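You operate a simulated robot arm through the tools that you are given. There is no shell and no other tool.

The job below is to be done with a simulated robot arm. You get a single attempt, and the scene is never put back.

TASK
Check the cube press with the grey block and save the result.
Fine: block on the slide, slide in, load knob on CHECK, press GO, then SAVE when the display asks; leave the block inside. Set down upright: grey block.

It is judged by the outcome, as a careful person would: the job done as asked, and still so three seconds after it is handed in. It fails if anything else is knocked over, pushed out of place, dropped, spilled or broken.

THE ROBOT
A 5-joint arm with a two-finger parallel gripper, fixed in place. Base frame: the origin is at the foot of the arm, x ahead of it, y to its left, z up. Readings come in mm, degrees, newtons and seconds.
It reaches about 1134 mm from its shoulder. Its first joint turns from -149.0 to 149.0 degrees. Payload 1.57 kg.
The TCP is the grasp point between the finger pads, 30 mm short of the fingertips. In the tool frame z runs along the fingers and y along their closing line. The gripper opens to 110 mm. The fingers are 24 mm wide and 12 mm thick; the gripper's body (48 by 112 mm) begins 78 mm behind the TCP.
Orientation is that of the tool frame in the base frame, as a unit quaternion [x, y, z, w]. With the fingers straight down and closing along the base's y, the tool's x points along the base's -x, its y along +y and its z along -z.

THE INTERFACE
- The arm moves only by the tool send_rows. Its argument "increments" is a list that holds one entry, the list of rows, each a list of 7 numbers: the shift along the tool's x, y, z in units of 40 mm (1.0 is 40 mm), then the turn, a rotation vector about the tool's x, y, z in units of 5 degrees (1.0 is 5 degrees), then the closure in counts, from 0 (fully open) to 255 (shut). In form: [[[x, y, z, ax, ay, az, gripper], ...]]. A call has 1 to 20 rows; each row shifts and turns the commanded pose from where the row before left it, along the tool's axes as they then stand. A call with a number of a shift or a turn outside -1 to 1 is refused whole. Each row takes 0.2 s and may step no farther than 50 mm and 8.6 degrees from the row before; otherwise, or with a gripper value out of range, the whole call is refused. A pose out of reach is approached as far as the arm can. The call stops where the force on the tool passes 40 N (or 10 N more than at its start, if that is more) or the arm is blocked; 0.2 s more then pass. Each finger travels about 153 mm/s and halts on what it meets, pressing with about 40 N; the grip force reading is that of the motor and also rises with nothing between the fingers. The clock runs only during rows and for 0.2 s after the last one: add rows that do not move to give the fingers time. It gives the time, the measured TCP pose, the force on the tool (base axes), the opening and the grip force at its end, in the units of the frame above (readings bear some noise), with the torque about the TCP (base axes, N m) and any sound that the robot's microphone picked up, and new pictures: "pictures" is both (left out), scene, wrist or none.
- Cameras (640 x 400 px; columns grow to the right, rows downward): "scene" is fixed at [401.9, -648.7, 1570.8]; the picture's right is [0.77, -0.64, 0.00], its down [-0.62, -0.74, -0.26] and it looks along [0.17, 0.20, -0.97] (base axes); focal length 304 px, centre (320, 200). "wrist" rides on the gripper at [70, 16, -141] in the tool frame; the picture's right is [-0.23, 0.97, 0.00], its down [-0.86, -0.20, -0.48] and it looks along [-0.47, -0.11, 0.88] (tool axes); focal length 222 px, centre (320, 200). There is no depth. A picture from a camera that has moved, and an enlarged one, comes with that camera's place and axes in the base frame and with its lens.
- slide_trunk(by): slides the trunk up (or, below 0, down) by that many mm; the arm rides with it, the base frame stays. It gives what a move gives, with no picture.
- enlarge(camera, box): a new picture of the part [left, top, right, bottom] of that camera's present view, enlarged. It takes no simulated time.
- finish_job(): hands the job in; it is judged then, once.

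Nothing tells you positions but the pictures and the camera data. Unless the task says otherwise, let go and move clear before handing in.

The tools are called after "Emit:" as a command line: name --argument value ..., lists and objects as JSON in quotes. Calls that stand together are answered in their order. send_rows: Moves the arm, as the interface text tells. Its arguments: {"type":"object","properties":{"increments":{"type":"array"},"pictures":{"type":"string","enum":["both","scene","wrist","none"]}},"required":["increments"]} The other tools are called the same way: slide_trunk (by) slides the trunk up or down; enlarge (camera, box) takes an enlarged picture of a part of a camera's view; finish_job () hands the job in.

At the start:

```text
time_s: 0.0
position: [337.6, -483.0, 1154.8]
tcp_rot: [0.0, 1.0, 0.001, 0.0]
ft_force: [-0.3, -0.7, -0.2]
moment: [-0.03, 0.02, 0.02]
gripper_width: 109.9
gripper_force: 0.0
trunk travel left (down, up): [-888.0, 82.0]
```

scene: 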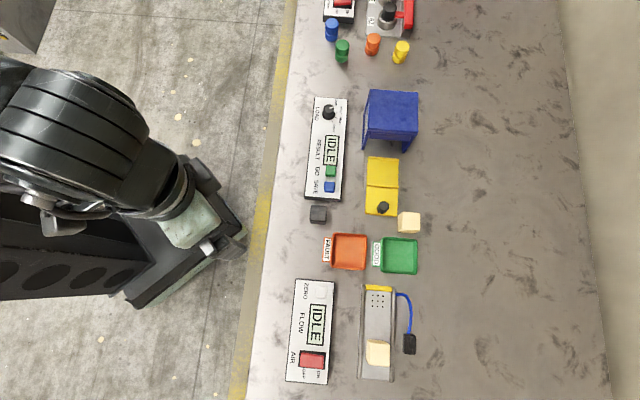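
wrist: 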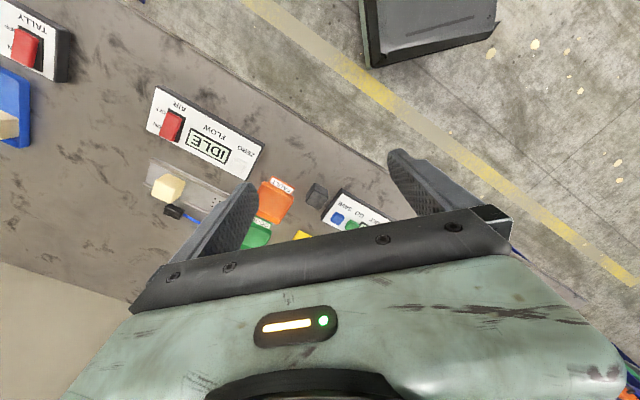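

I see a bench with several stations; the cube press looks like the blue portal with a yellow slide, a panel with LOAD knob, display, GO and SAVE, and a grey block nearby. I'll enlarge the views first.

Emit:
enlarge --camera "scene" --box '[290, 80, 450, 180]'

Emit:
enlarge --camera "scene" --box '[290, 140, 450, 240]'

Emit:
enlarge --camera "scene" --box '[290, 0, 450, 100]'

```text
4.00 times, centred on (370, 130) of scene
camera zoom: at [401.9, -648.7, 1570.8], right [0.77, -0.64, 0.0], down [-0.62, -0.74, -0.26], along [0.17, 0.2, -0.97], focal length 1218 px, centre (120, 480)
```

zoom: 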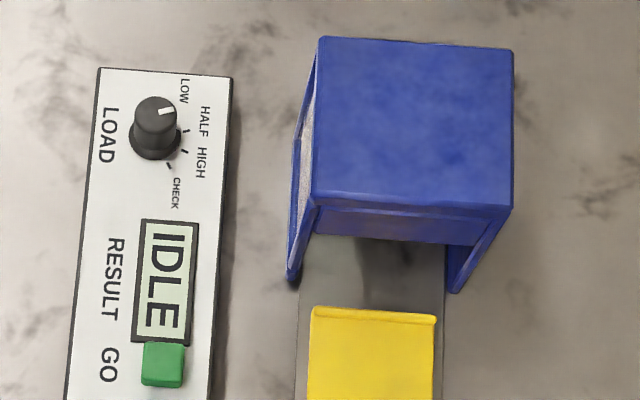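

```text
4.00 times, centred on (370, 190) of scene
camera zoom: at [401.9, -648.7, 1570.8], right [0.77, -0.64, 0.0], down [-0.62, -0.74, -0.26], along [0.17, 0.2, -0.97], focal length 1218 px, centre (120, 240)
```

zoom: 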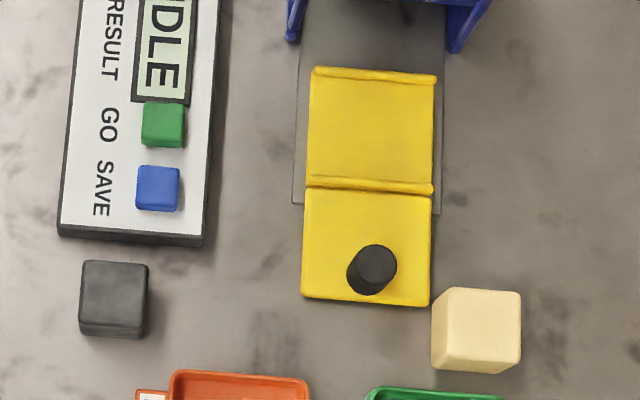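

```text
4.00 times, centred on (370, 50) of scene
camera zoom: at [401.9, -648.7, 1570.8], right [0.77, -0.64, 0.0], down [-0.62, -0.74, -0.26], along [0.17, 0.2, -0.97], focal length 1218 px, centre (120, 800)
```

zoom: 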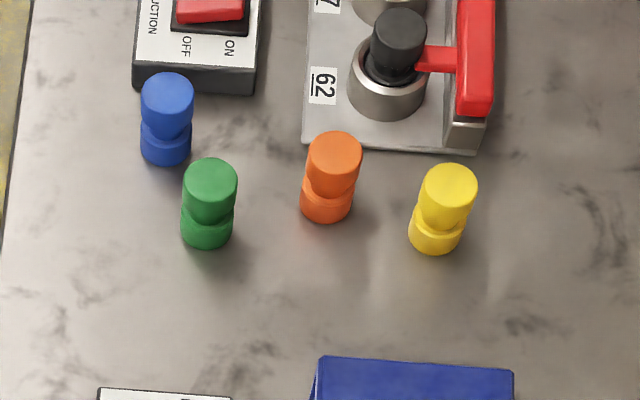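

The cube press is the blue portal, with the yellow slide and the LOAD/GO/SAVE panel beside it; the grey block sits near (504,-520) at the panel's end. I'll move the arm closer to see the area with the wrist camera.

Emit:
send_rows --increments '[[[-0.667, -0.167, 0.5, 0, 0, 0, 0], [-0.667, -0.167, 0.5, 0, 0, 0, 0], [-0.667, -0.167, 0.5, 0, 0, 0, 0], [-0.667, -0.167, 0.5, 0, 0, 0, 0], [-0.667, -0.167, 0.5, 0, 0, 0, 0], [-0.667, -0.167, 0.5, 0, 0, 0, 0], [0, 0, 0, 0, 0, 0, 0]]]'

```text
time_s: 1.6
position: [498.2, -525.9, 1155.2]
tcp_rot: [0.0, 1.0, 0.0, 0.0]
ft_force: [-0.8, -0.2, 0.3]
moment: [0.0, 0.0, -0.03]
gripper_width: 110.3
gripper_force: 0.1
out of reach, approached as far as the arm can: row 1, 2, 3, 4, 5, 6
trunk travel left (down, up): [-888.0, 82.0]
camera wrist: at [429.4, -509.3, 1296.2], right [0.23, 0.97, 0.0], down [0.86, -0.2, 0.48], along [0.47, -0.11, -0.88], focal length 222 px, centre (320, 200)
```

scene: 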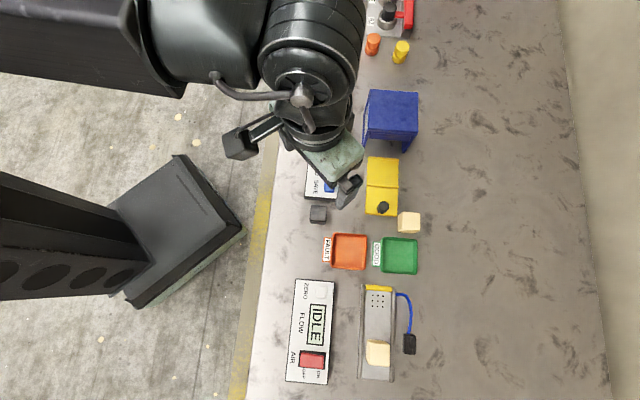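
wrist: 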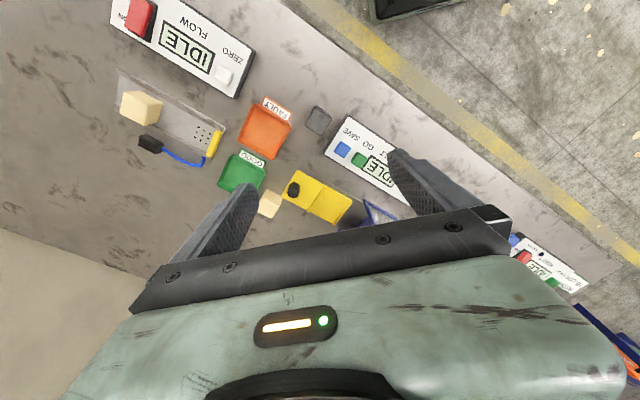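

The block and slide are clear; the arm can't get lower at this trunk height, so I'll lower the trunk and look again.

Emit:
slide_trunk --by -200

Emit:
send_rows --increments '[[[0, 0, 0, 0, 0, 0, 0]]]'

```text
time_s: 3.8
position: [497.0, -525.6, 954.6]
tcp_rot: [-0.001, 1.0, 0.001, 0.0]
ft_force: [0.2, 0.4, 0.2]
moment: [0.01, -0.01, -0.01]
gripper_width: 110.3
gripper_force: 0.0
trunk travel left (down, up): [-688.0, 282.0]
```

```text
time_s: 4.2
position: [498.2, -525.6, 955.5]
tcp_rot: [-0.001, 1.0, 0.0, 0.0]
ft_force: [0.2, -0.1, -0.2]
moment: [-0.01, -0.01, -0.02]
gripper_width: 110.0
gripper_force: 0.0
trunk travel left (down, up): [-688.0, 282.0]
camera wrist: at [429.3, -509.4, 1096.2], right [0.23, 0.97, 0.0], down [0.86, -0.2, 0.48], along [0.47, -0.11, -0.88], focal length 222 px, centre (320, 200)
```

scene: 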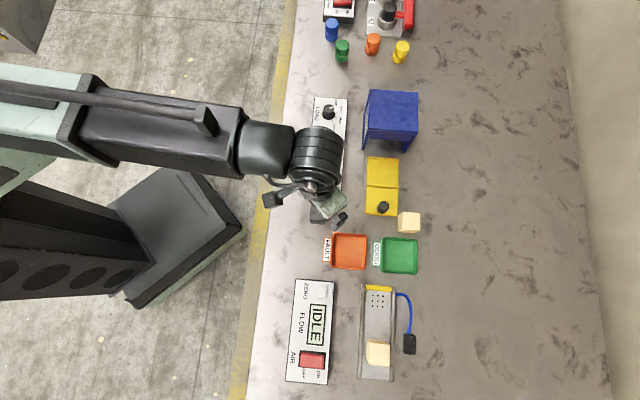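
wrist: 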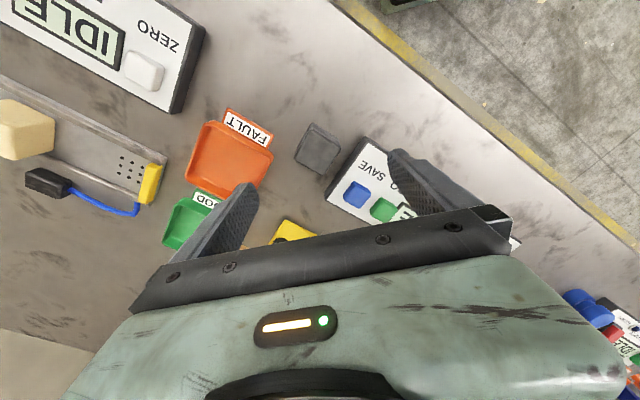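

The block shows clearly now between the FAULT tray and the panel. I'll enlarge both views to pin heights down.

Emit:
enlarge --camera "wrist" --box '[240, 80, 440, 205]'

Emit:
enlarge --camera "scene" --box '[290, 190, 370, 240]'

```text
3.20 times, centred on (340, 142) of wrist
camera zoom: at [429.3, -509.4, 1096.2], right [0.23, 0.97, 0.0], down [0.86, -0.2, 0.48], along [0.47, -0.11, -0.88], focal length 711 px, centre (256, 384)
```

zoom: 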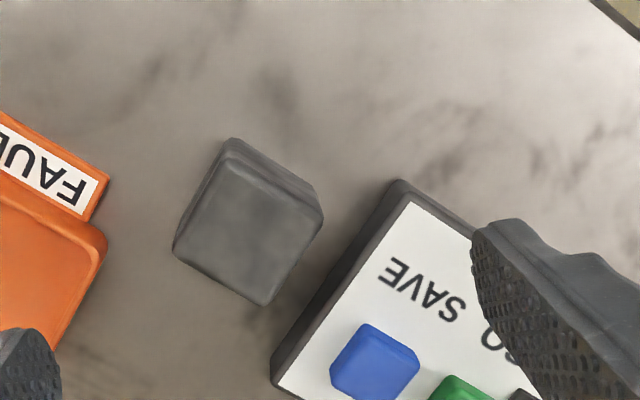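

```text
8.00 times, centred on (330, 215) of scene
camera zoom: at [401.9, -648.7, 1570.8], right [0.77, -0.64, 0.0], down [-0.62, -0.74, -0.26], along [0.17, 0.2, -0.97], focal length 2436 px, centre (240, 80)
```

zoom: 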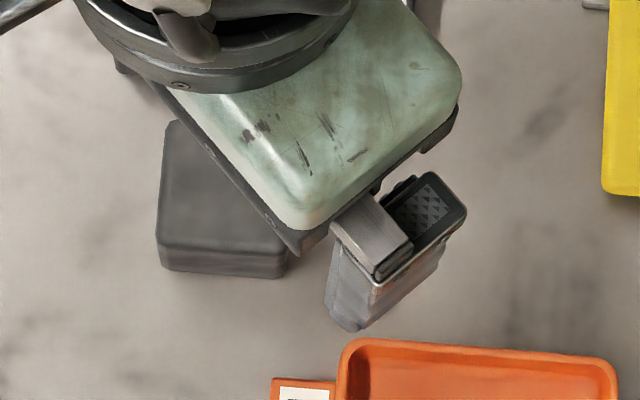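

The grey block (about 40 mm, table near z≈794) is centred around (504,-530) and turned ~46°. I'll spin the gripper to match, rise, then lower the trunk further for working height.

Emit:
send_rows --increments '[[[-0.15, -0.1, -0.3, 0, 0, 0, 0], [0, 0, -0.375, 0, 0, -0.93, 0], [0, 0, -0.375, 0, 0, -0.93, 0], [0, 0, -0.375, 0, 0, -0.93, 0], [0, 0, -0.375, 0, 0, -0.93, 0], [0, 0, -0.375, 0, 0, -0.93, 0], [0, 0, -0.375, 0, 0, -0.93, 0], [0, 0, -0.375, 0, 0, -0.93, 0], [0, 0, -0.375, 0, 0, -0.93, 0], [0, 0, -0.375, 0, 0, -0.93, 0], [0, 0, -0.375, 0, 0, -0.93, 0], [0, 0, 0, 0, 0, 0, 0]]]'

```text
time_s: 6.8
position: [504.3, -528.4, 954.6]
tcp_rot: [-0.395, 0.919, 0.0, 0.001]
ft_force: [-0.1, 0.4, -1.0]
moment: [0.01, -0.02, 0.02]
gripper_width: 109.9
gripper_force: 0.1
out of reach, approached as far as the arm can: row 1, 2, 3, 4, 5, 6, 7, 8, 9, 10, 11
trunk travel left (down, up): [-688.0, 282.0]
camera wrist: at [445.3, -568.5, 1096.2], right [-0.55, 0.83, 0.0], down [0.73, 0.48, 0.48], along [0.4, 0.26, -0.88], focal length 222 px, centre (320, 200)
```

scene: 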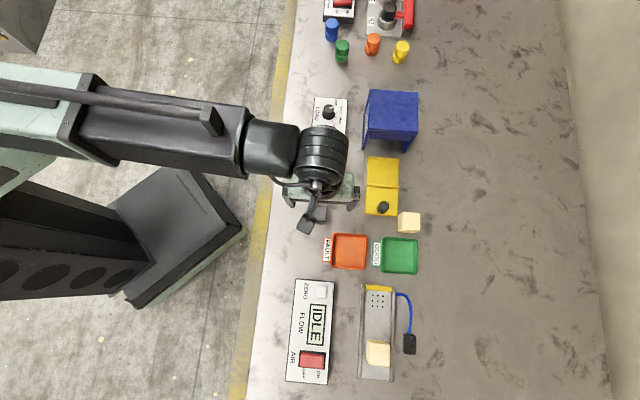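
wrist: 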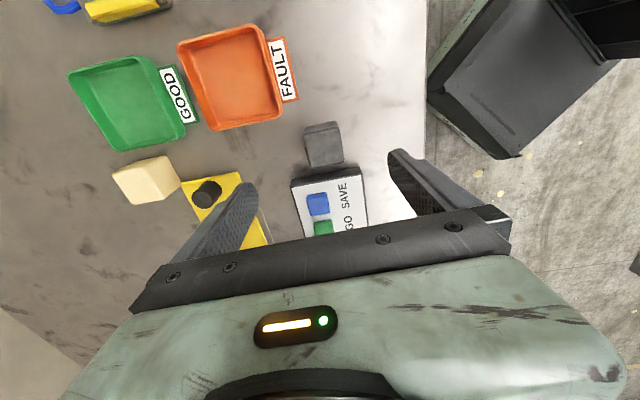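

The arm only moves level; height comes from the trunk. The block is nearly under the gripper, so I'll enlarge to check alignment before descending.

Emit:
enlarge --camera "wrist" --box '[260, 100, 400, 188]'

Emit:
enlarge --camera "wrist" --box '[100, 130, 300, 255]'

```text
4.55 times, centred on (330, 144) of wrist
camera zoom: at [445.3, -568.5, 1096.2], right [-0.55, 0.83, 0.0], down [0.73, 0.48, 0.48], along [0.4, 0.26, -0.88], focal length 1010 px, centre (274, 454)
```

zoom: 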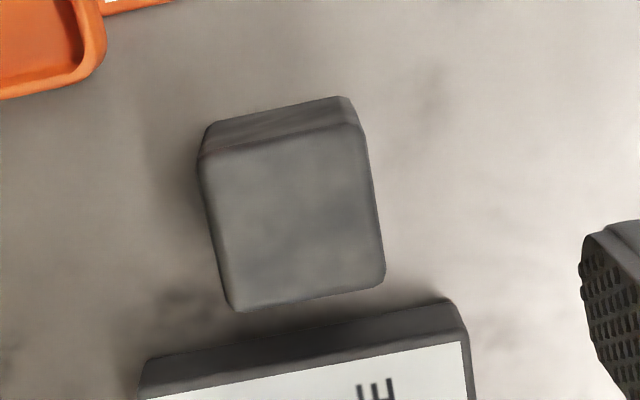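

```text
3.20 times, centred on (200, 192) of wrist
camera zoom: at [445.3, -568.5, 1096.2], right [-0.55, 0.83, 0.0], down [0.73, 0.48, 0.48], along [0.4, 0.26, -0.88], focal length 711 px, centre (704, 224)
```

zoom: 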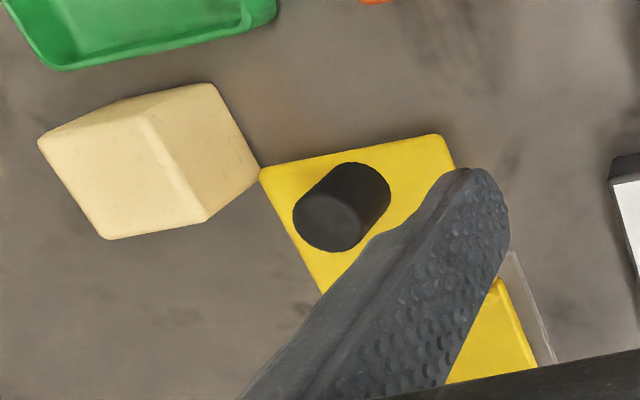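

The two views disagree a little on height (block top between 834 and 861), so I'll descend a safe 40 mm and measure again.

Emit:
slide_trunk --by -40

Emit:
enlarge --camera "wrist" --box '[240, 90, 400, 190]'

```text
time_s: 7.6
position: [504.4, -528.9, 913.9]
tcp_rot: [-0.395, 0.919, 0.0, -0.001]
ft_force: [0.0, -0.3, 0.0]
moment: [-0.01, -0.02, -0.01]
gripper_width: 109.7
gripper_force: 0.1
trunk travel left (down, up): [-648.0, 322.0]
```

```text
4.00 times, centred on (320, 140) of wrist
camera zoom: at [445.2, -568.4, 1056.1], right [-0.55, 0.84, 0.0], down [0.73, 0.48, 0.48], along [0.4, 0.26, -0.88], focal length 888 px, centre (320, 440)
```

zoom: 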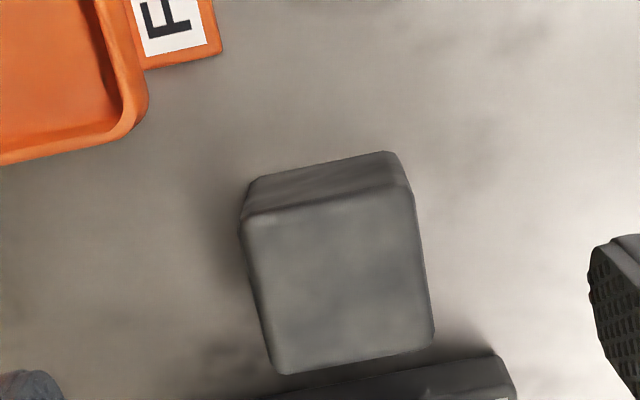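

Block top is at about z≈855, and its centre is roughly 6 mm off along the closing line. I'll centre the gripper, then lower 48 mm to straddle the block.

Emit:
send_rows --increments '[[[0.09, 0.14, 0, 0, 0, 0, 0], [0, 0, 0, 0, 0, 0, 0]]]' --pictures "none"

Emit:
slide_trunk --by -40

Emit:
enlarge --camera "wrist" --box '[200, 80, 440, 230]'

Emit:
enlarge --camera "scene" --box '[270, 170, 370, 232]'

```text
time_s: 8.2
position: [496.4, -527.2, 915.4]
tcp_rot: [-0.395, 0.919, 0.0, 0.0]
ft_force: [0.0, -0.4, 0.1]
moment: [-0.02, 0.0, -0.02]
gripper_width: 110.0
gripper_force: 0.2
trunk travel left (down, up): [-648.0, 322.0]
```

```text
time_s: 9.0
position: [497.2, -527.9, 875.0]
tcp_rot: [-0.395, 0.919, 0.0, 0.0]
ft_force: [0.4, -0.3, 1.0]
moment: [0.0, 0.0, -0.02]
gripper_width: 109.8
gripper_force: 0.0
trunk travel left (down, up): [-608.0, 362.0]
```

```text
2.67 times, centred on (320, 155) of wrist
camera zoom: at [437.9, -567.5, 1016.1], right [-0.55, 0.84, 0.0], down [0.73, 0.48, 0.48], along [0.4, 0.26, -0.88], focal length 592 px, centre (320, 320)
```

zoom: 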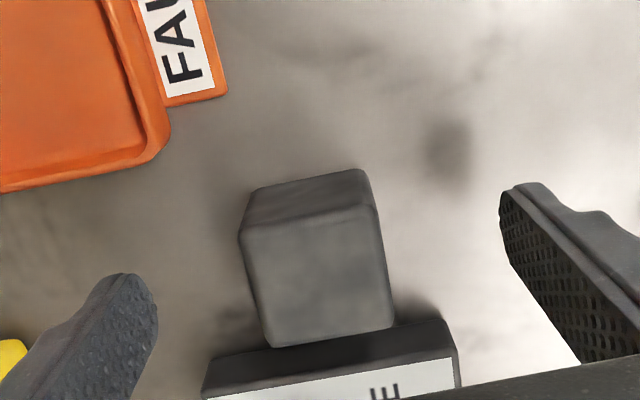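

```text
6.40 times, centred on (320, 201) of scene
camera zoom: at [401.9, -648.7, 1570.8], right [0.77, -0.64, 0.0], down [-0.62, -0.74, -0.26], along [0.17, 0.2, -0.97], focal length 1949 px, centre (320, 194)
```

zoom: 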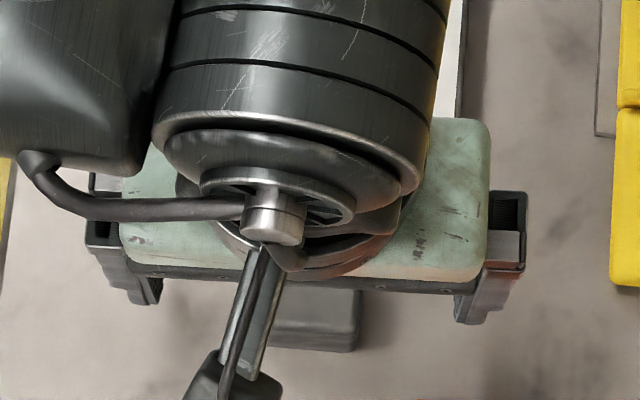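

Centred well; the tips already straddle the top of the block. Lowering 15 mm more, then closing.

Emit:
slide_trunk --by -15

Emit:
send_rows --increments '[[[0, 0, 0, 0, 0, 0, 100], [0, 0, 0, 0, 0, 0, 150], [0, 0, 0, 0, 0, 0, 200], [0, 0, 0, 0, 0, 0, 220], [0, 0, 0, 0, 0, 0, 220]]]'

```text
time_s: 9.7
position: [497.2, -528.2, 860.8]
tcp_rot: [-0.394, 0.919, 0.001, 0.0]
ft_force: [0.0, 0.7, -0.6]
moment: [0.0, -0.01, -0.01]
gripper_width: 109.9
gripper_force: 0.0
trunk travel left (down, up): [-593.0, 377.0]
```

```text
time_s: 10.9
position: [496.7, -528.0, 859.9]
tcp_rot: [-0.394, 0.919, 0.0, 0.0]
ft_force: [0.9, -1.1, 0.1]
moment: [0.04, -0.08, 0.01]
gripper_width: 39.7
gripper_force: 39.9
trunk travel left (down, up): [-593.0, 377.0]
camera wrist: at [438.0, -567.5, 1001.2], right [-0.55, 0.84, 0.0], down [0.73, 0.48, 0.48], along [0.4, 0.26, -0.88], focal length 222 px, centre (320, 200)
```

scene: 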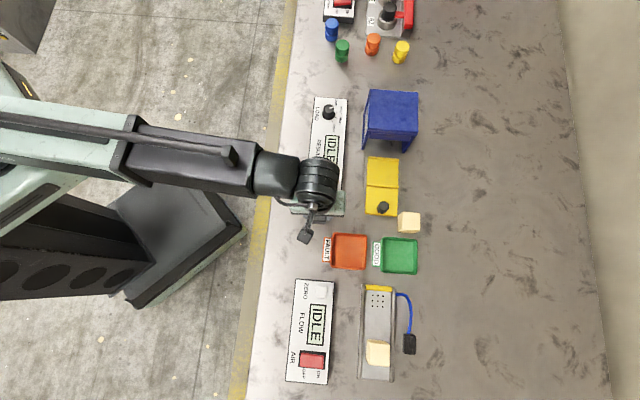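
wrist: 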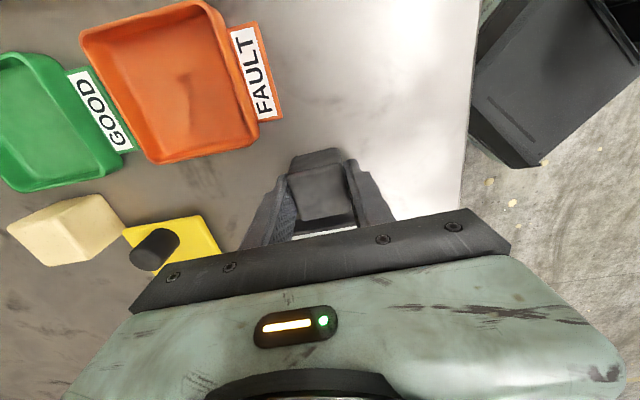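

The block is gripped (39.7 mm). Now I lift it 90 mm and carry it level to above the slide's pocket, estimated at (696,-547).

Emit:
slide_trunk --by 90

Emit:
send_rows --increments '[[[-0.44, -0.564, 0, 0, 0, 0, 220], [-0.44, -0.564, 0, 0, 0, 0, 220], [-0.44, -0.564, 0, 0, 0, 0, 220], [-0.44, -0.564, 0, 0, 0, 0, 220], [-0.44, -0.564, 0, 0, 0, 0, 220], [-0.44, -0.564, 0, 0, 0, 0, 220], [-0.44, -0.564, 0, 0, 0, 0, 220], [0, 0, 0, 0, 0, 0, 220]]]'

Emit:
enlarge --camera "wrist" --box '[160, 50, 480, 250]'

Emit:
enlarge --camera "scene" --box '[310, 130, 450, 218]'

```text
time_s: 12.1
position: [497.1, -527.3, 949.3]
tcp_rot: [-0.395, 0.919, 0.0, 0.0]
ft_force: [0.4, -0.5, -0.4]
moment: [0.01, 0.0, -0.03]
gripper_width: 15.1
gripper_force: 0.1
trunk travel left (down, up): [-683.0, 287.0]
```

```text
time_s: 13.9
position: [694.9, -547.8, 949.9]
tcp_rot: [-0.395, 0.919, 0.001, 0.0]
ft_force: [-0.1, 0.3, -0.7]
moment: [-0.01, 0.05, 0.03]
gripper_width: 15.1
gripper_force: 0.0
trunk travel left (down, up): [-683.0, 287.0]
camera wrist: at [636.6, -587.2, 1091.0], right [-0.55, 0.84, 0.0], down [0.73, 0.48, 0.48], along [0.4, 0.26, -0.88], focal length 222 px, centre (320, 200)
```

scene: 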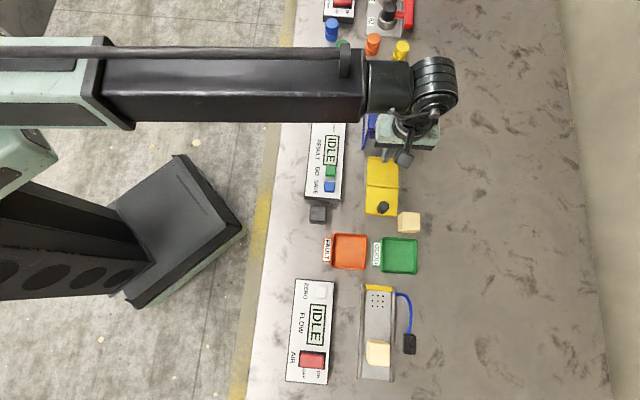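
wrist: 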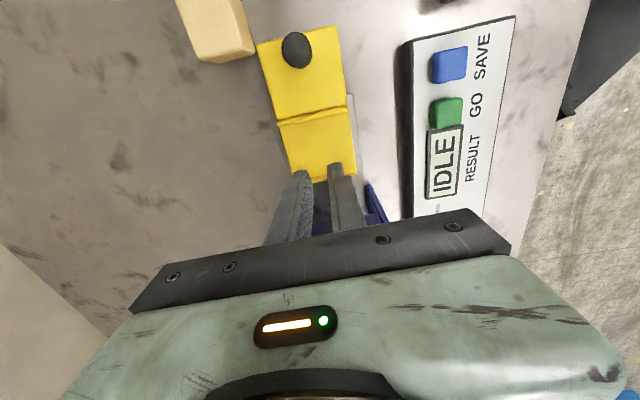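

```text
2.00 times, centred on (320, 150) of wrist
camera zoom: at [636.6, -587.2, 1091.0], right [-0.55, 0.84, 0.0], down [0.73, 0.48, 0.48], along [0.4, 0.26, -0.88], focal length 444 px, centre (320, 300)
```

zoom: 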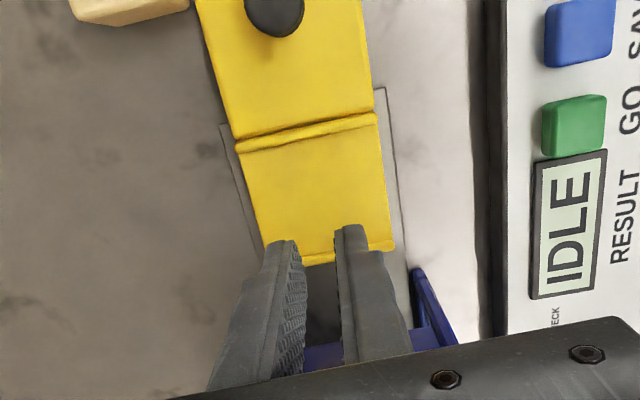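

```text
4.55 times, centred on (380, 174) of scene
camera zoom: at [401.9, -648.7, 1570.8], right [0.77, -0.64, 0.0], down [-0.62, -0.74, -0.26], along [0.17, 0.2, -0.97], focal length 1384 px, centre (47, 318)
```

zoom: 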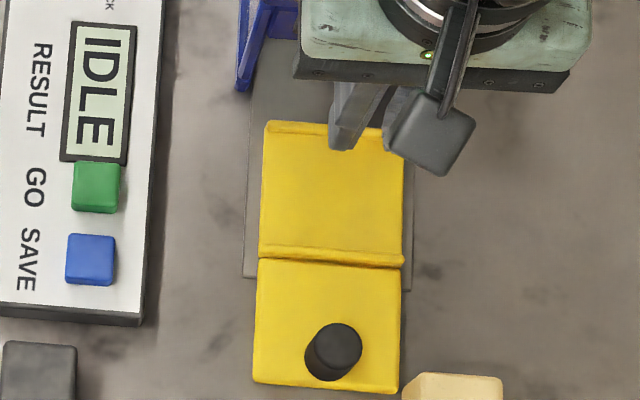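

The grip was lost on lifting: the fingers closed to 15 mm and the block stayed on the bench. I'll look at how the block stands now.

Emit:
enlarge --camera "scene" --box '[290, 190, 370, 240]'

Emit:
enlarge --camera "scene" --box '[290, 140, 450, 240]'

```text
8.00 times, centred on (330, 215) of scene
camera zoom: at [401.9, -648.7, 1570.8], right [0.77, -0.64, 0.0], down [-0.62, -0.74, -0.26], along [0.17, 0.2, -0.97], focal length 2436 px, centre (240, 80)
```

zoom: 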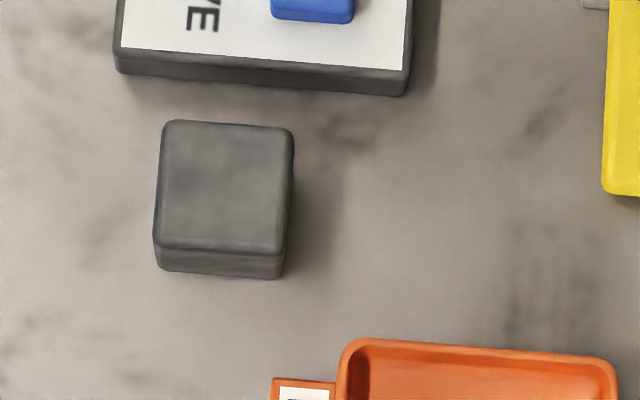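

```text
4.00 times, centred on (370, 190) of scene
camera zoom: at [401.9, -648.7, 1570.8], right [0.77, -0.64, 0.0], down [-0.62, -0.74, -0.26], along [0.17, 0.2, -0.97], focal length 1218 px, centre (120, 240)
```

zoom: 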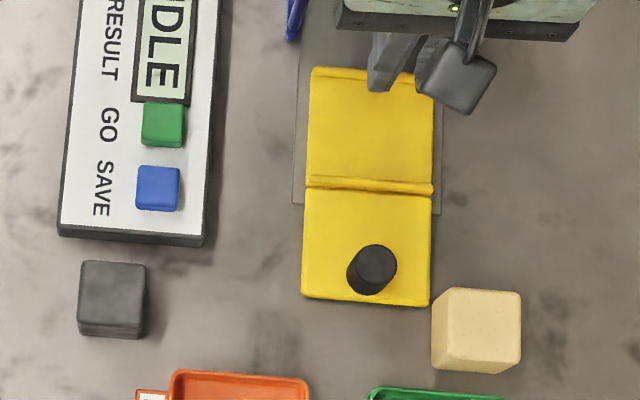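

The block is still upright, moved only about a millimetre, so the grip was probably too shallow. The pocket estimate (695.5,-548) is confirmed; I'll return with fingers open and grasp lower.

Emit:
send_rows --increments '[[[0.44, 0.564, 0, 0, 0, 0, 0], [0.44, 0.564, 0, 0, 0, 0, 0], [0.44, 0.564, 0, 0, 0, 0, 0], [0.44, 0.564, 0, 0, 0, 0, 0], [0.44, 0.564, 0, 0, 0, 0, 0], [0.44, 0.564, 0, 0, 0, 0, 0], [0.44, 0.564, 0, 0, 0, 0, 0], [0, 0, 0, 0, 0, 0, 0]]]' --pictures "none"

Emit:
enlarge --camera "wrist" --box '[240, 90, 400, 190]'

```text
time_s: 15.7
position: [494.6, -527.4, 950.2]
tcp_rot: [-0.395, 0.919, 0.0, 0.0]
ft_force: [-0.3, 0.2, -0.2]
moment: [-0.03, -0.03, 0.03]
gripper_width: 110.0
gripper_force: 0.1
trunk travel left (down, up): [-683.0, 287.0]
```

```text
4.00 times, centred on (320, 140) of wrist
camera zoom: at [435.9, -567.8, 1091.2], right [-0.55, 0.83, 0.0], down [0.73, 0.48, 0.48], along [0.4, 0.26, -0.88], focal length 888 px, centre (320, 440)
```

zoom: 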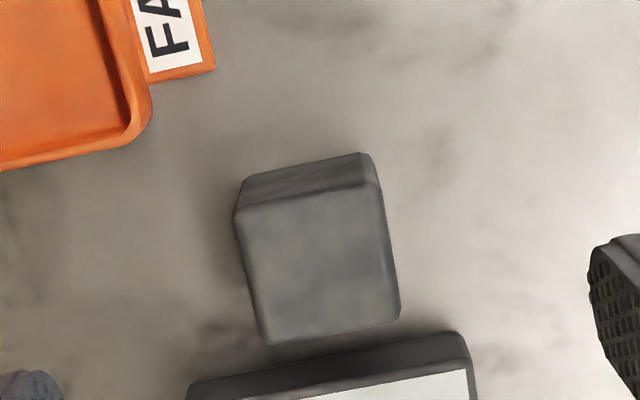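

Centred again over the block. Descending in steps, watching the force for table contact.

Emit:
slide_trunk --by -92

Emit:
slide_trunk --by -6

Emit:
send_rows --increments '[[[0, 0, 0, 0, 0, 0, 0]]]'

Emit:
enlarge --camera "wrist" --box '[200, 120, 440, 270]'

```text
time_s: 17.0
position: [495.0, -528.2, 858.3]
tcp_rot: [-0.394, 0.919, 0.001, -0.001]
ft_force: [0.6, 0.3, 0.7]
moment: [-0.02, 0.04, -0.01]
gripper_width: 110.3
gripper_force: 0.1
trunk travel left (down, up): [-591.0, 379.0]
```

```text
time_s: 17.5
position: [495.1, -528.9, 851.3]
tcp_rot: [-0.395, 0.919, 0.0, 0.0]
ft_force: [0.1, 0.2, -1.3]
moment: [0.01, -0.01, 0.04]
gripper_width: 110.2
gripper_force: 0.0
trunk travel left (down, up): [-585.0, 385.0]
```

```text
time_s: 17.9
position: [495.1, -528.2, 851.3]
tcp_rot: [-0.395, 0.919, -0.001, 0.0]
ft_force: [-0.4, -0.2, 0.4]
moment: [-0.01, 0.01, 0.02]
gripper_width: 110.0
gripper_force: 0.0
trunk travel left (down, up): [-585.0, 385.0]
camera wrist: at [436.2, -567.8, 993.2], right [-0.55, 0.84, 0.0], down [0.73, 0.48, 0.48], along [0.4, 0.26, -0.88], focal length 222 px, centre (320, 200)
```

scene: 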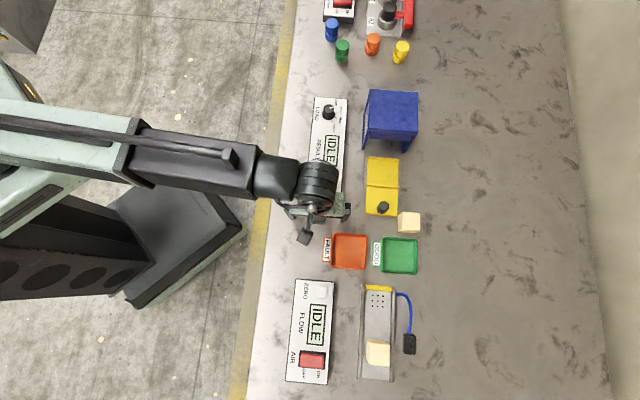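
wrist: 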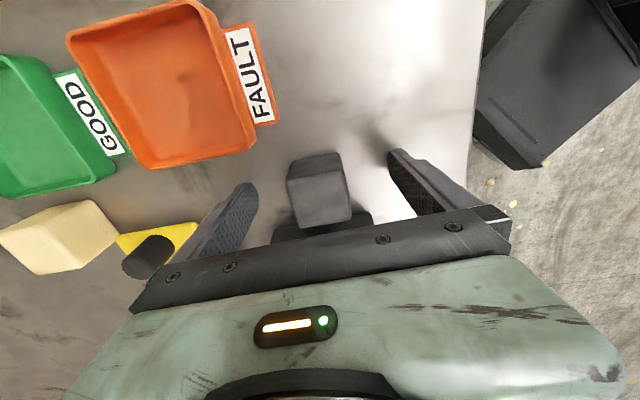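

```text
2.67 times, centred on (320, 195) of wrist
camera zoom: at [436.2, -567.8, 993.2], right [-0.55, 0.84, 0.0], down [0.73, 0.48, 0.48], along [0.4, 0.26, -0.88], focal length 592 px, centre (320, 213)
```

zoom: 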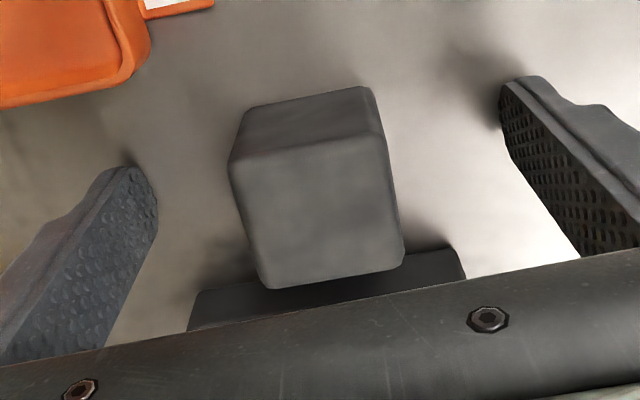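

The block's top is at z≈858 and the table at ≈818, so the tips are now 3 mm off the table. I'll grip here and test with a short, slow lift.

Emit:
send_rows --increments '[[[0, 0, 0, 0, 0, 0, 60], [0, 0, 0, 0, 0, 0, 100], [0, 0, 0, 0, 0, 0, 140], [0, 0, 0, 0, 0, 0, 180], [0, 0, 0, 0, 0, 0, 220], [0, 0, 0, 0, 0, 0, 255], [0, 0, 0, 0, 0, 0, 255], [0, 0, 0, 0, 0, 0, 255]]]'

Emit:
slide_trunk --by 4

Emit:
slide_trunk --by 4

Emit:
enlarge --camera "wrist" --box '[200, 120, 440, 270]'

```text
time_s: 19.7
position: [494.7, -528.1, 850.9]
tcp_rot: [-0.395, 0.919, 0.0, 0.0]
ft_force: [0.2, -0.2, -0.1]
moment: [-0.07, -0.04, 0.03]
gripper_width: 39.6
gripper_force: 40.3
trunk travel left (down, up): [-585.0, 385.0]
camera wrist: at [436.2, -567.8, 993.1], right [-0.55, 0.84, 0.0], down [0.73, 0.48, 0.48], along [0.4, 0.26, -0.88], focal length 222 px, centre (320, 200)
```

scene: 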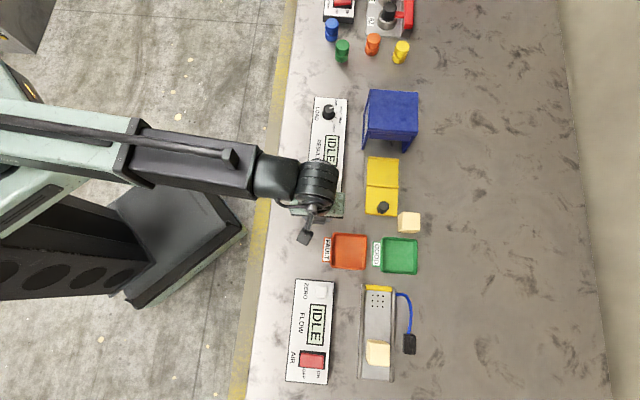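
wrist: 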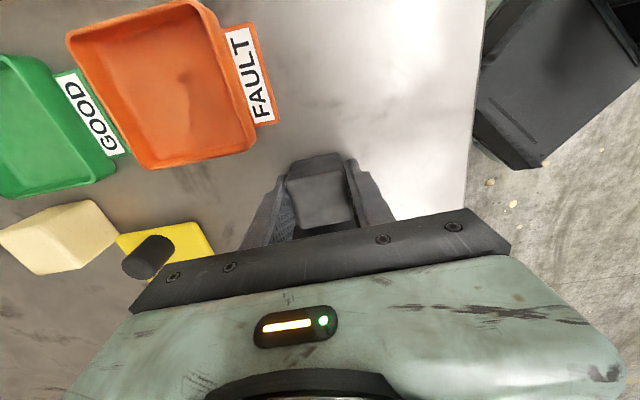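

```text
time_s: 20.3
position: [495.2, -528.6, 854.7]
tcp_rot: [-0.395, 0.919, 0.0, 0.0]
ft_force: [0.3, 0.3, -3.2]
moment: [0.02, -0.03, 0.04]
gripper_width: 39.7
gripper_force: 39.9
trunk travel left (down, up): [-589.0, 381.0]
```

```text
time_s: 20.8
position: [494.7, -527.1, 859.5]
tcp_rot: [-0.395, 0.919, 0.001, 0.0]
ft_force: [1.3, 1.0, -3.4]
moment: [0.02, 0.02, 0.03]
gripper_width: 39.7
gripper_force: 40.1
trunk travel left (down, up): [-593.0, 377.0]
```

```text
2.67 times, centred on (320, 195) of wrist
camera zoom: at [436.3, -567.9, 1001.0], right [-0.55, 0.84, 0.0], down [0.73, 0.48, 0.48], along [0.4, 0.26, -0.88], focal length 592 px, centre (320, 213)
```

zoom: 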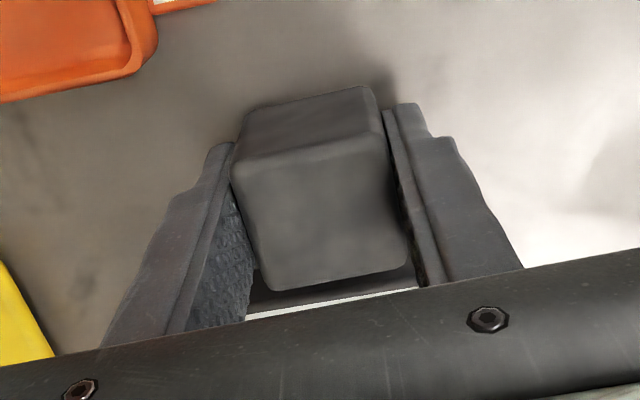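

The block is held now (about 3.3 N of weight). I'll lift in gentle steps.

Emit:
slide_trunk --by 10

Emit:
slide_trunk --by 15

Emit:
slide_trunk --by 20

Emit:
enlarge --camera "wrist" --box '[200, 120, 440, 270]'

```text
time_s: 21.4
position: [496.1, -529.2, 869.2]
tcp_rot: [-0.395, 0.919, 0.0, 0.0]
ft_force: [0.5, 0.1, -1.9]
moment: [-0.02, 0.01, 0.0]
gripper_width: 39.6
gripper_force: 40.2
trunk travel left (down, up): [-603.0, 367.0]
```

```text
time_s: 22.0
position: [494.4, -528.4, 885.0]
tcp_rot: [-0.394, 0.919, -0.001, 0.001]
ft_force: [-0.3, -0.5, -2.3]
moment: [0.01, 0.0, 0.01]
gripper_width: 39.9
gripper_force: 40.0
trunk travel left (down, up): [-618.0, 352.0]
```

```text
time_s: 22.7
position: [494.7, -528.8, 904.8]
tcp_rot: [-0.395, 0.918, 0.001, 0.0]
ft_force: [0.1, 0.2, -3.4]
moment: [-0.03, 0.03, 0.01]
gripper_width: 39.9
gripper_force: 39.8
trunk travel left (down, up): [-638.0, 332.0]
```

```text
2.67 times, centred on (320, 195) of wrist
camera zoom: at [436.3, -567.9, 1046.1], right [-0.55, 0.84, 0.0], down [0.73, 0.48, 0.48], along [0.4, 0.26, -0.88], focal length 592 px, centre (320, 213)
```

zoom: 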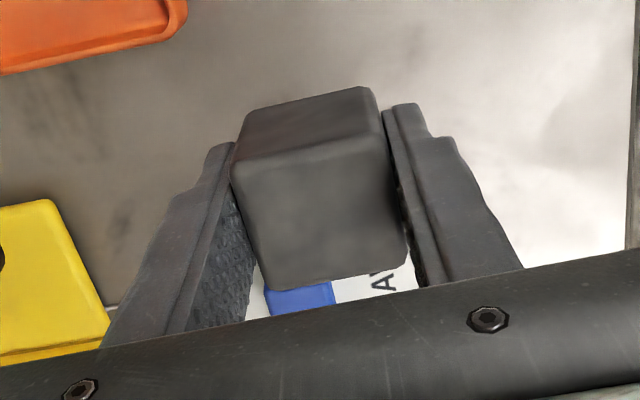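

The block holds firm at 40 mm width. Moving it level, more gently, to above the pocket.

Emit:
send_rows --increments '[[[-0.1, -0.13, 0, 0, 0, 0, 255], [-0.22, -0.29, 0, 0, 0, 0, 255], [-0.3, -0.385, 0, 0, 0, 0, 255], [-0.3, -0.385, 0, 0, 0, 0, 255], [-0.3, -0.385, 0, 0, 0, 0, 255], [-0.3, -0.385, 0, 0, 0, 0, 255], [-0.3, -0.385, 0, 0, 0, 0, 255], [-0.3, -0.385, 0, 0, 0, 0, 255], [-0.3, -0.385, 0, 0, 0, 0, 255], [-0.3, -0.385, 0, 0, 0, 0, 255], [-0.25, -0.325, 0, 0, 0, 0, 255], [-0.12, -0.158, 0, 0, 0, 0, 255], [0, 0, 0, 0, 0, 0, 255]]]'

Emit:
enlarge --camera "wrist" --box '[160, 50, 480, 250]'

Emit:
enlarge --camera "scene" --box '[310, 130, 450, 218]'

```text
time_s: 25.5
position: [695.4, -548.1, 903.3]
tcp_rot: [-0.395, 0.919, 0.0, 0.0]
ft_force: [-1.4, -0.8, -2.6]
moment: [0.03, 0.01, 0.01]
gripper_width: 39.8
gripper_force: 39.6
trunk travel left (down, up): [-638.0, 332.0]
camera wrist: at [637.5, -588.1, 1045.9], right [-0.55, 0.84, 0.0], down [0.73, 0.48, 0.48], along [0.4, 0.26, -0.88], focal length 222 px, centre (320, 200)
```

scene: 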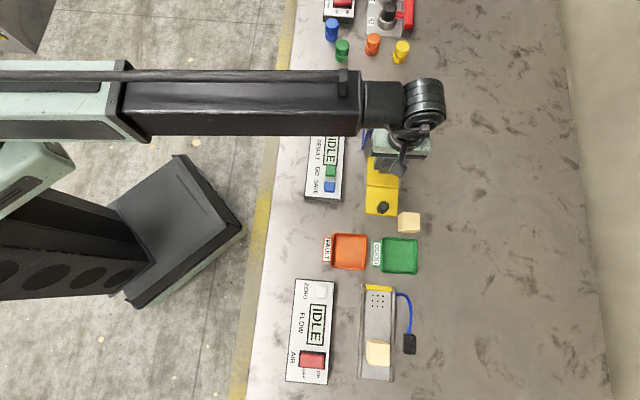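
wrist: 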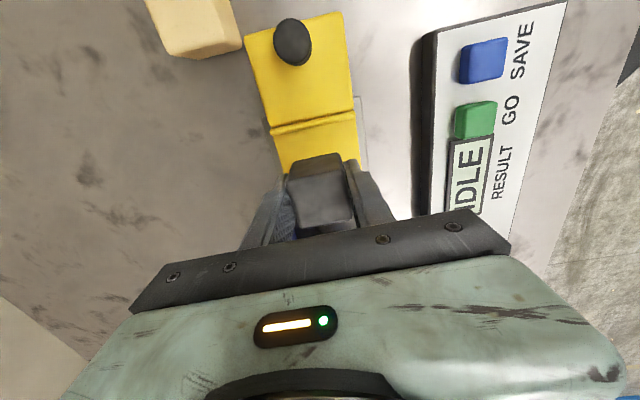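

```text
2.00 times, centred on (320, 150) of wrist
camera zoom: at [637.5, -588.1, 1045.9], right [-0.55, 0.84, 0.0], down [0.73, 0.48, 0.48], along [0.4, 0.26, -0.88], focal length 444 px, centre (320, 300)
```

zoom: 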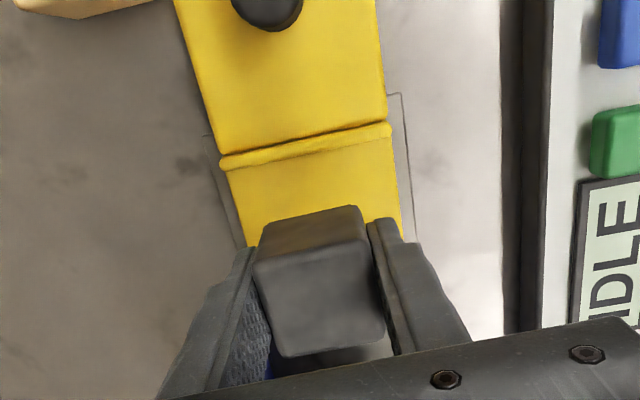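

```text
4.55 times, centred on (380, 174) of scene
camera zoom: at [401.9, -648.7, 1570.8], right [0.77, -0.64, 0.0], down [-0.62, -0.74, -0.26], along [0.17, 0.2, -0.97], focal length 1384 px, centre (47, 318)
```

zoom: 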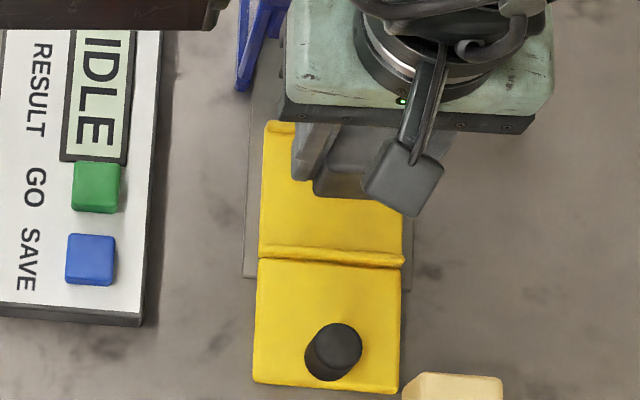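

The block is over the pocket; the ridges put the pocket centre at about (698,-546), so I shift 3.5 mm inward and lower toward the slide surface (z≈825).

Emit:
send_rows --increments '[[[-0.09, 0, 0, 0, 0, 0, 255], [0, 0, 0, 0, 0, 0, 255]]]' --pictures "none"

Emit:
slide_trunk --by -20

Emit:
slide_trunk --by -15

Emit:
enlarge --camera "wrist" --box '[160, 70, 480, 270]'

Emit:
enlarge --camera "scene" --box '[310, 130, 450, 218]'

```text
time_s: 26.1
position: [698.7, -545.0, 903.3]
tcp_rot: [-0.395, 0.919, 0.0, 0.0]
ft_force: [-0.1, 0.4, -1.6]
moment: [0.0, 0.04, -0.01]
gripper_width: 39.7
gripper_force: 40.4
trunk travel left (down, up): [-638.0, 332.0]
```

```text
time_s: 26.7
position: [699.3, -546.5, 884.4]
tcp_rot: [-0.395, 0.919, 0.0, 0.001]
ft_force: [0.2, -0.6, -2.5]
moment: [0.01, -0.02, 0.0]
gripper_width: 39.4
gripper_force: 40.0
trunk travel left (down, up): [-618.0, 352.0]
```

```text
time_s: 27.4
position: [698.7, -546.0, 869.0]
tcp_rot: [-0.395, 0.919, 0.0, 0.0]
ft_force: [0.0, 1.1, -2.3]
moment: [0.01, 0.0, 0.03]
gripper_width: 39.7
gripper_force: 39.7
trunk travel left (down, up): [-603.0, 367.0]
```

```text
2.00 times, centred on (320, 170) of wrist
camera zoom: at [639.5, -585.7, 1010.9], right [-0.55, 0.84, 0.0], down [0.73, 0.48, 0.48], along [0.4, 0.26, -0.88], focal length 444 px, centre (320, 260)
```

zoom: 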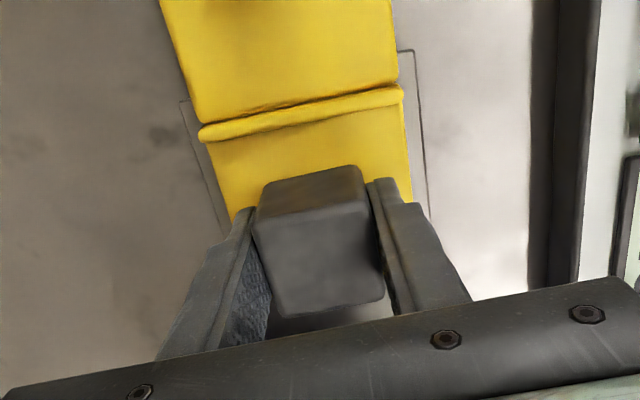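

```text
4.55 times, centred on (380, 174) of scene
camera zoom: at [401.9, -648.7, 1570.8], right [0.77, -0.64, 0.0], down [-0.62, -0.74, -0.26], along [0.17, 0.2, -0.97], focal length 1384 px, centre (47, 318)
```

zoom: 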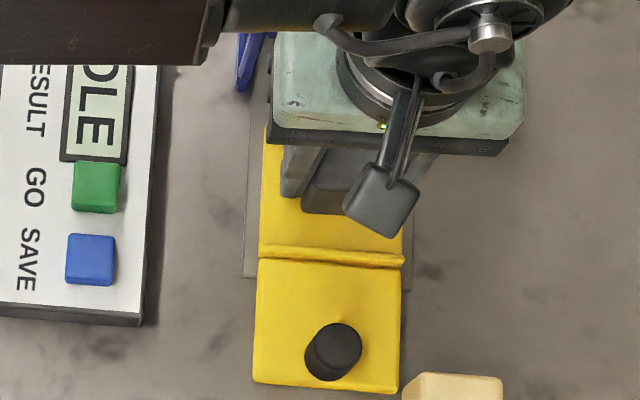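

Lowering in small steps until the weight comes off.

Emit:
slide_trunk --by -5

Emit:
slide_trunk --by -2

Emit:
slide_trunk --by -2

```text
time_s: 27.9
position: [698.5, -546.1, 864.7]
tcp_rot: [-0.394, 0.919, 0.001, -0.001]
ft_force: [1.1, -0.2, -2.0]
moment: [0.03, -0.02, 0.02]
gripper_width: 39.6
gripper_force: 40.1
trunk travel left (down, up): [-598.0, 372.0]
```

```text
time_s: 28.4
position: [698.4, -545.9, 863.7]
tcp_rot: [-0.395, 0.919, -0.001, 0.001]
ft_force: [5.2, -4.1, 14.6]
moment: [0.06, 0.1, 0.01]
gripper_width: 39.7
gripper_force: 40.3
trunk travel left (down, up): [-596.0, 374.0]
```

```text
time_s: 28.9
position: [698.5, -545.7, 863.5]
tcp_rot: [-0.394, 0.919, -0.002, 0.001]
ft_force: [2.2, 1.4, 24.5]
moment: [0.31, 0.35, 0.0]
gripper_width: 39.9
gripper_force: 40.0
trunk travel left (down, up): [-595.0, 375.0]
stopped: the force on the tool passed its limit at 40 N (the readings are from after the stop); the commanded pose is now the measured one
```

Contact with the slide at TCP z≈863.7. I ease up a hair and open the fingers modestly.

Emit:
slide_trunk --by 1

Emit:
send_rows --increments '[[[0, 0, 0, 0, 0, 0, 170], [0, 0, 0, 0, 0, 0, 150], [0, 0, 0, 0, 0, 0, 130], [0, 0, 0, 0, 0, 0, 110], [0, 0, 0, 0, 0, 0, 110]]]'

Emit:
enlarge --camera "wrist" --box '[160, 70, 480, 270]'

```text
time_s: 29.4
position: [698.3, -545.8, 863.5]
tcp_rot: [-0.394, 0.919, -0.001, 0.0]
ft_force: [-3.0, 3.0, 10.4]
moment: [0.24, 0.28, -0.03]
gripper_width: 39.7
gripper_force: 40.2
trunk travel left (down, up): [-596.0, 374.0]
```

```text
time_s: 30.6
position: [699.4, -546.4, 862.5]
tcp_rot: [-0.395, 0.918, -0.002, 0.001]
ft_force: [0.9, 0.4, 0.2]
moment: [-0.02, -0.02, 0.02]
gripper_width: 62.7
gripper_force: 0.2
trunk travel left (down, up): [-596.0, 374.0]
camera wrist: at [639.9, -586.0, 1004.0], right [-0.55, 0.84, 0.0], down [0.73, 0.48, 0.48], along [0.4, 0.26, -0.88], focal length 222 px, centre (320, 200)
```

scene: 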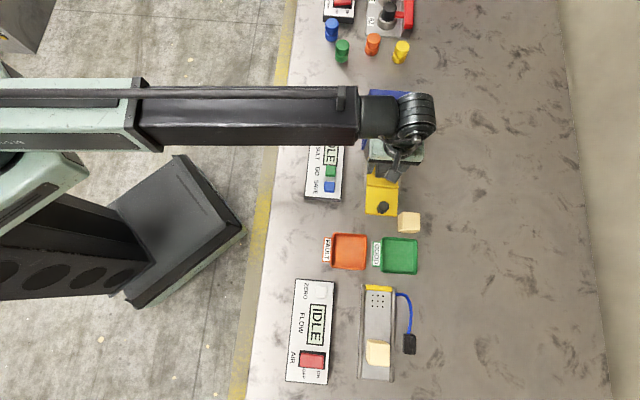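
wrist: 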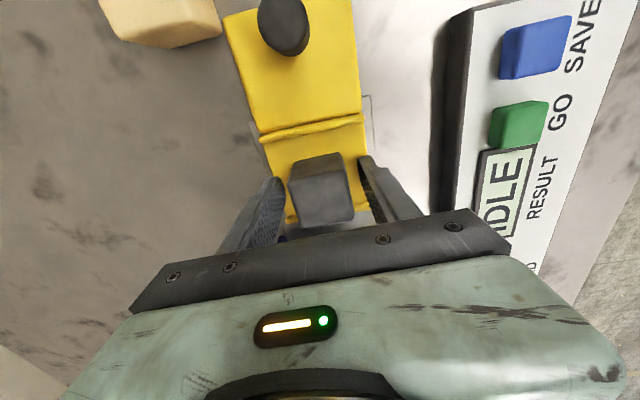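

```text
2.00 times, centred on (320, 170) of wrist
camera zoom: at [639.9, -586.0, 1004.0], right [-0.55, 0.84, 0.0], down [0.73, 0.48, 0.48], along [0.4, 0.26, -0.88], focal length 444 px, centre (320, 260)
```

zoom: 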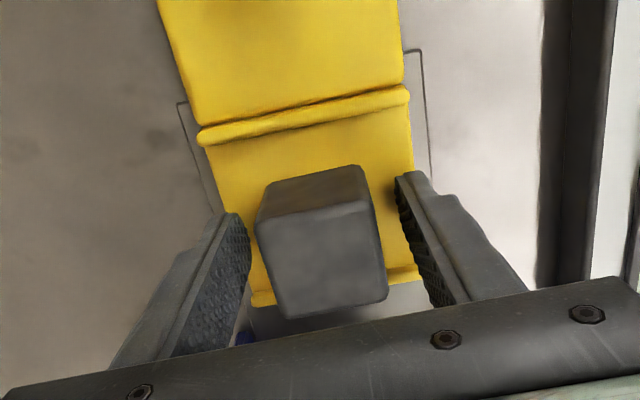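

The block rests in the pocket between the ridges. I raise straight up to clear it.

Emit:
slide_trunk --by 20

Emit:
slide_trunk --by 60

Emit:
enlarge --camera "wrist" --box '[160, 50, 480, 250]'

```text
time_s: 31.2
position: [700.5, -546.1, 883.3]
tcp_rot: [-0.395, 0.919, -0.001, 0.001]
ft_force: [0.6, -0.4, 0.1]
moment: [-0.02, 0.0, -0.02]
gripper_width: 62.7
gripper_force: 0.1
trunk travel left (down, up): [-616.0, 354.0]
```

```text
time_s: 32.2
position: [699.7, -546.2, 943.0]
tcp_rot: [-0.395, 0.919, -0.003, 0.001]
ft_force: [-0.7, -0.3, 0.4]
moment: [0.01, -0.01, -0.01]
gripper_width: 62.7
gripper_force: 0.1
trunk travel left (down, up): [-676.0, 294.0]
```

```text
2.00 times, centred on (320, 150) of wrist
camera zoom: at [639.9, -586.0, 1084.0], right [-0.55, 0.84, 0.0], down [0.73, 0.48, 0.48], along [0.4, 0.26, -0.88], focal length 444 px, centre (320, 300)
```

zoom: 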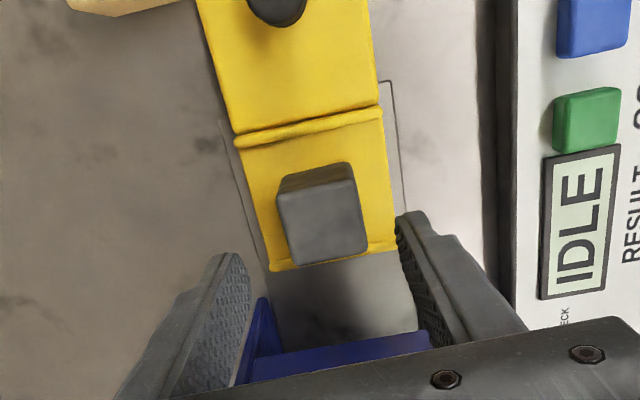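

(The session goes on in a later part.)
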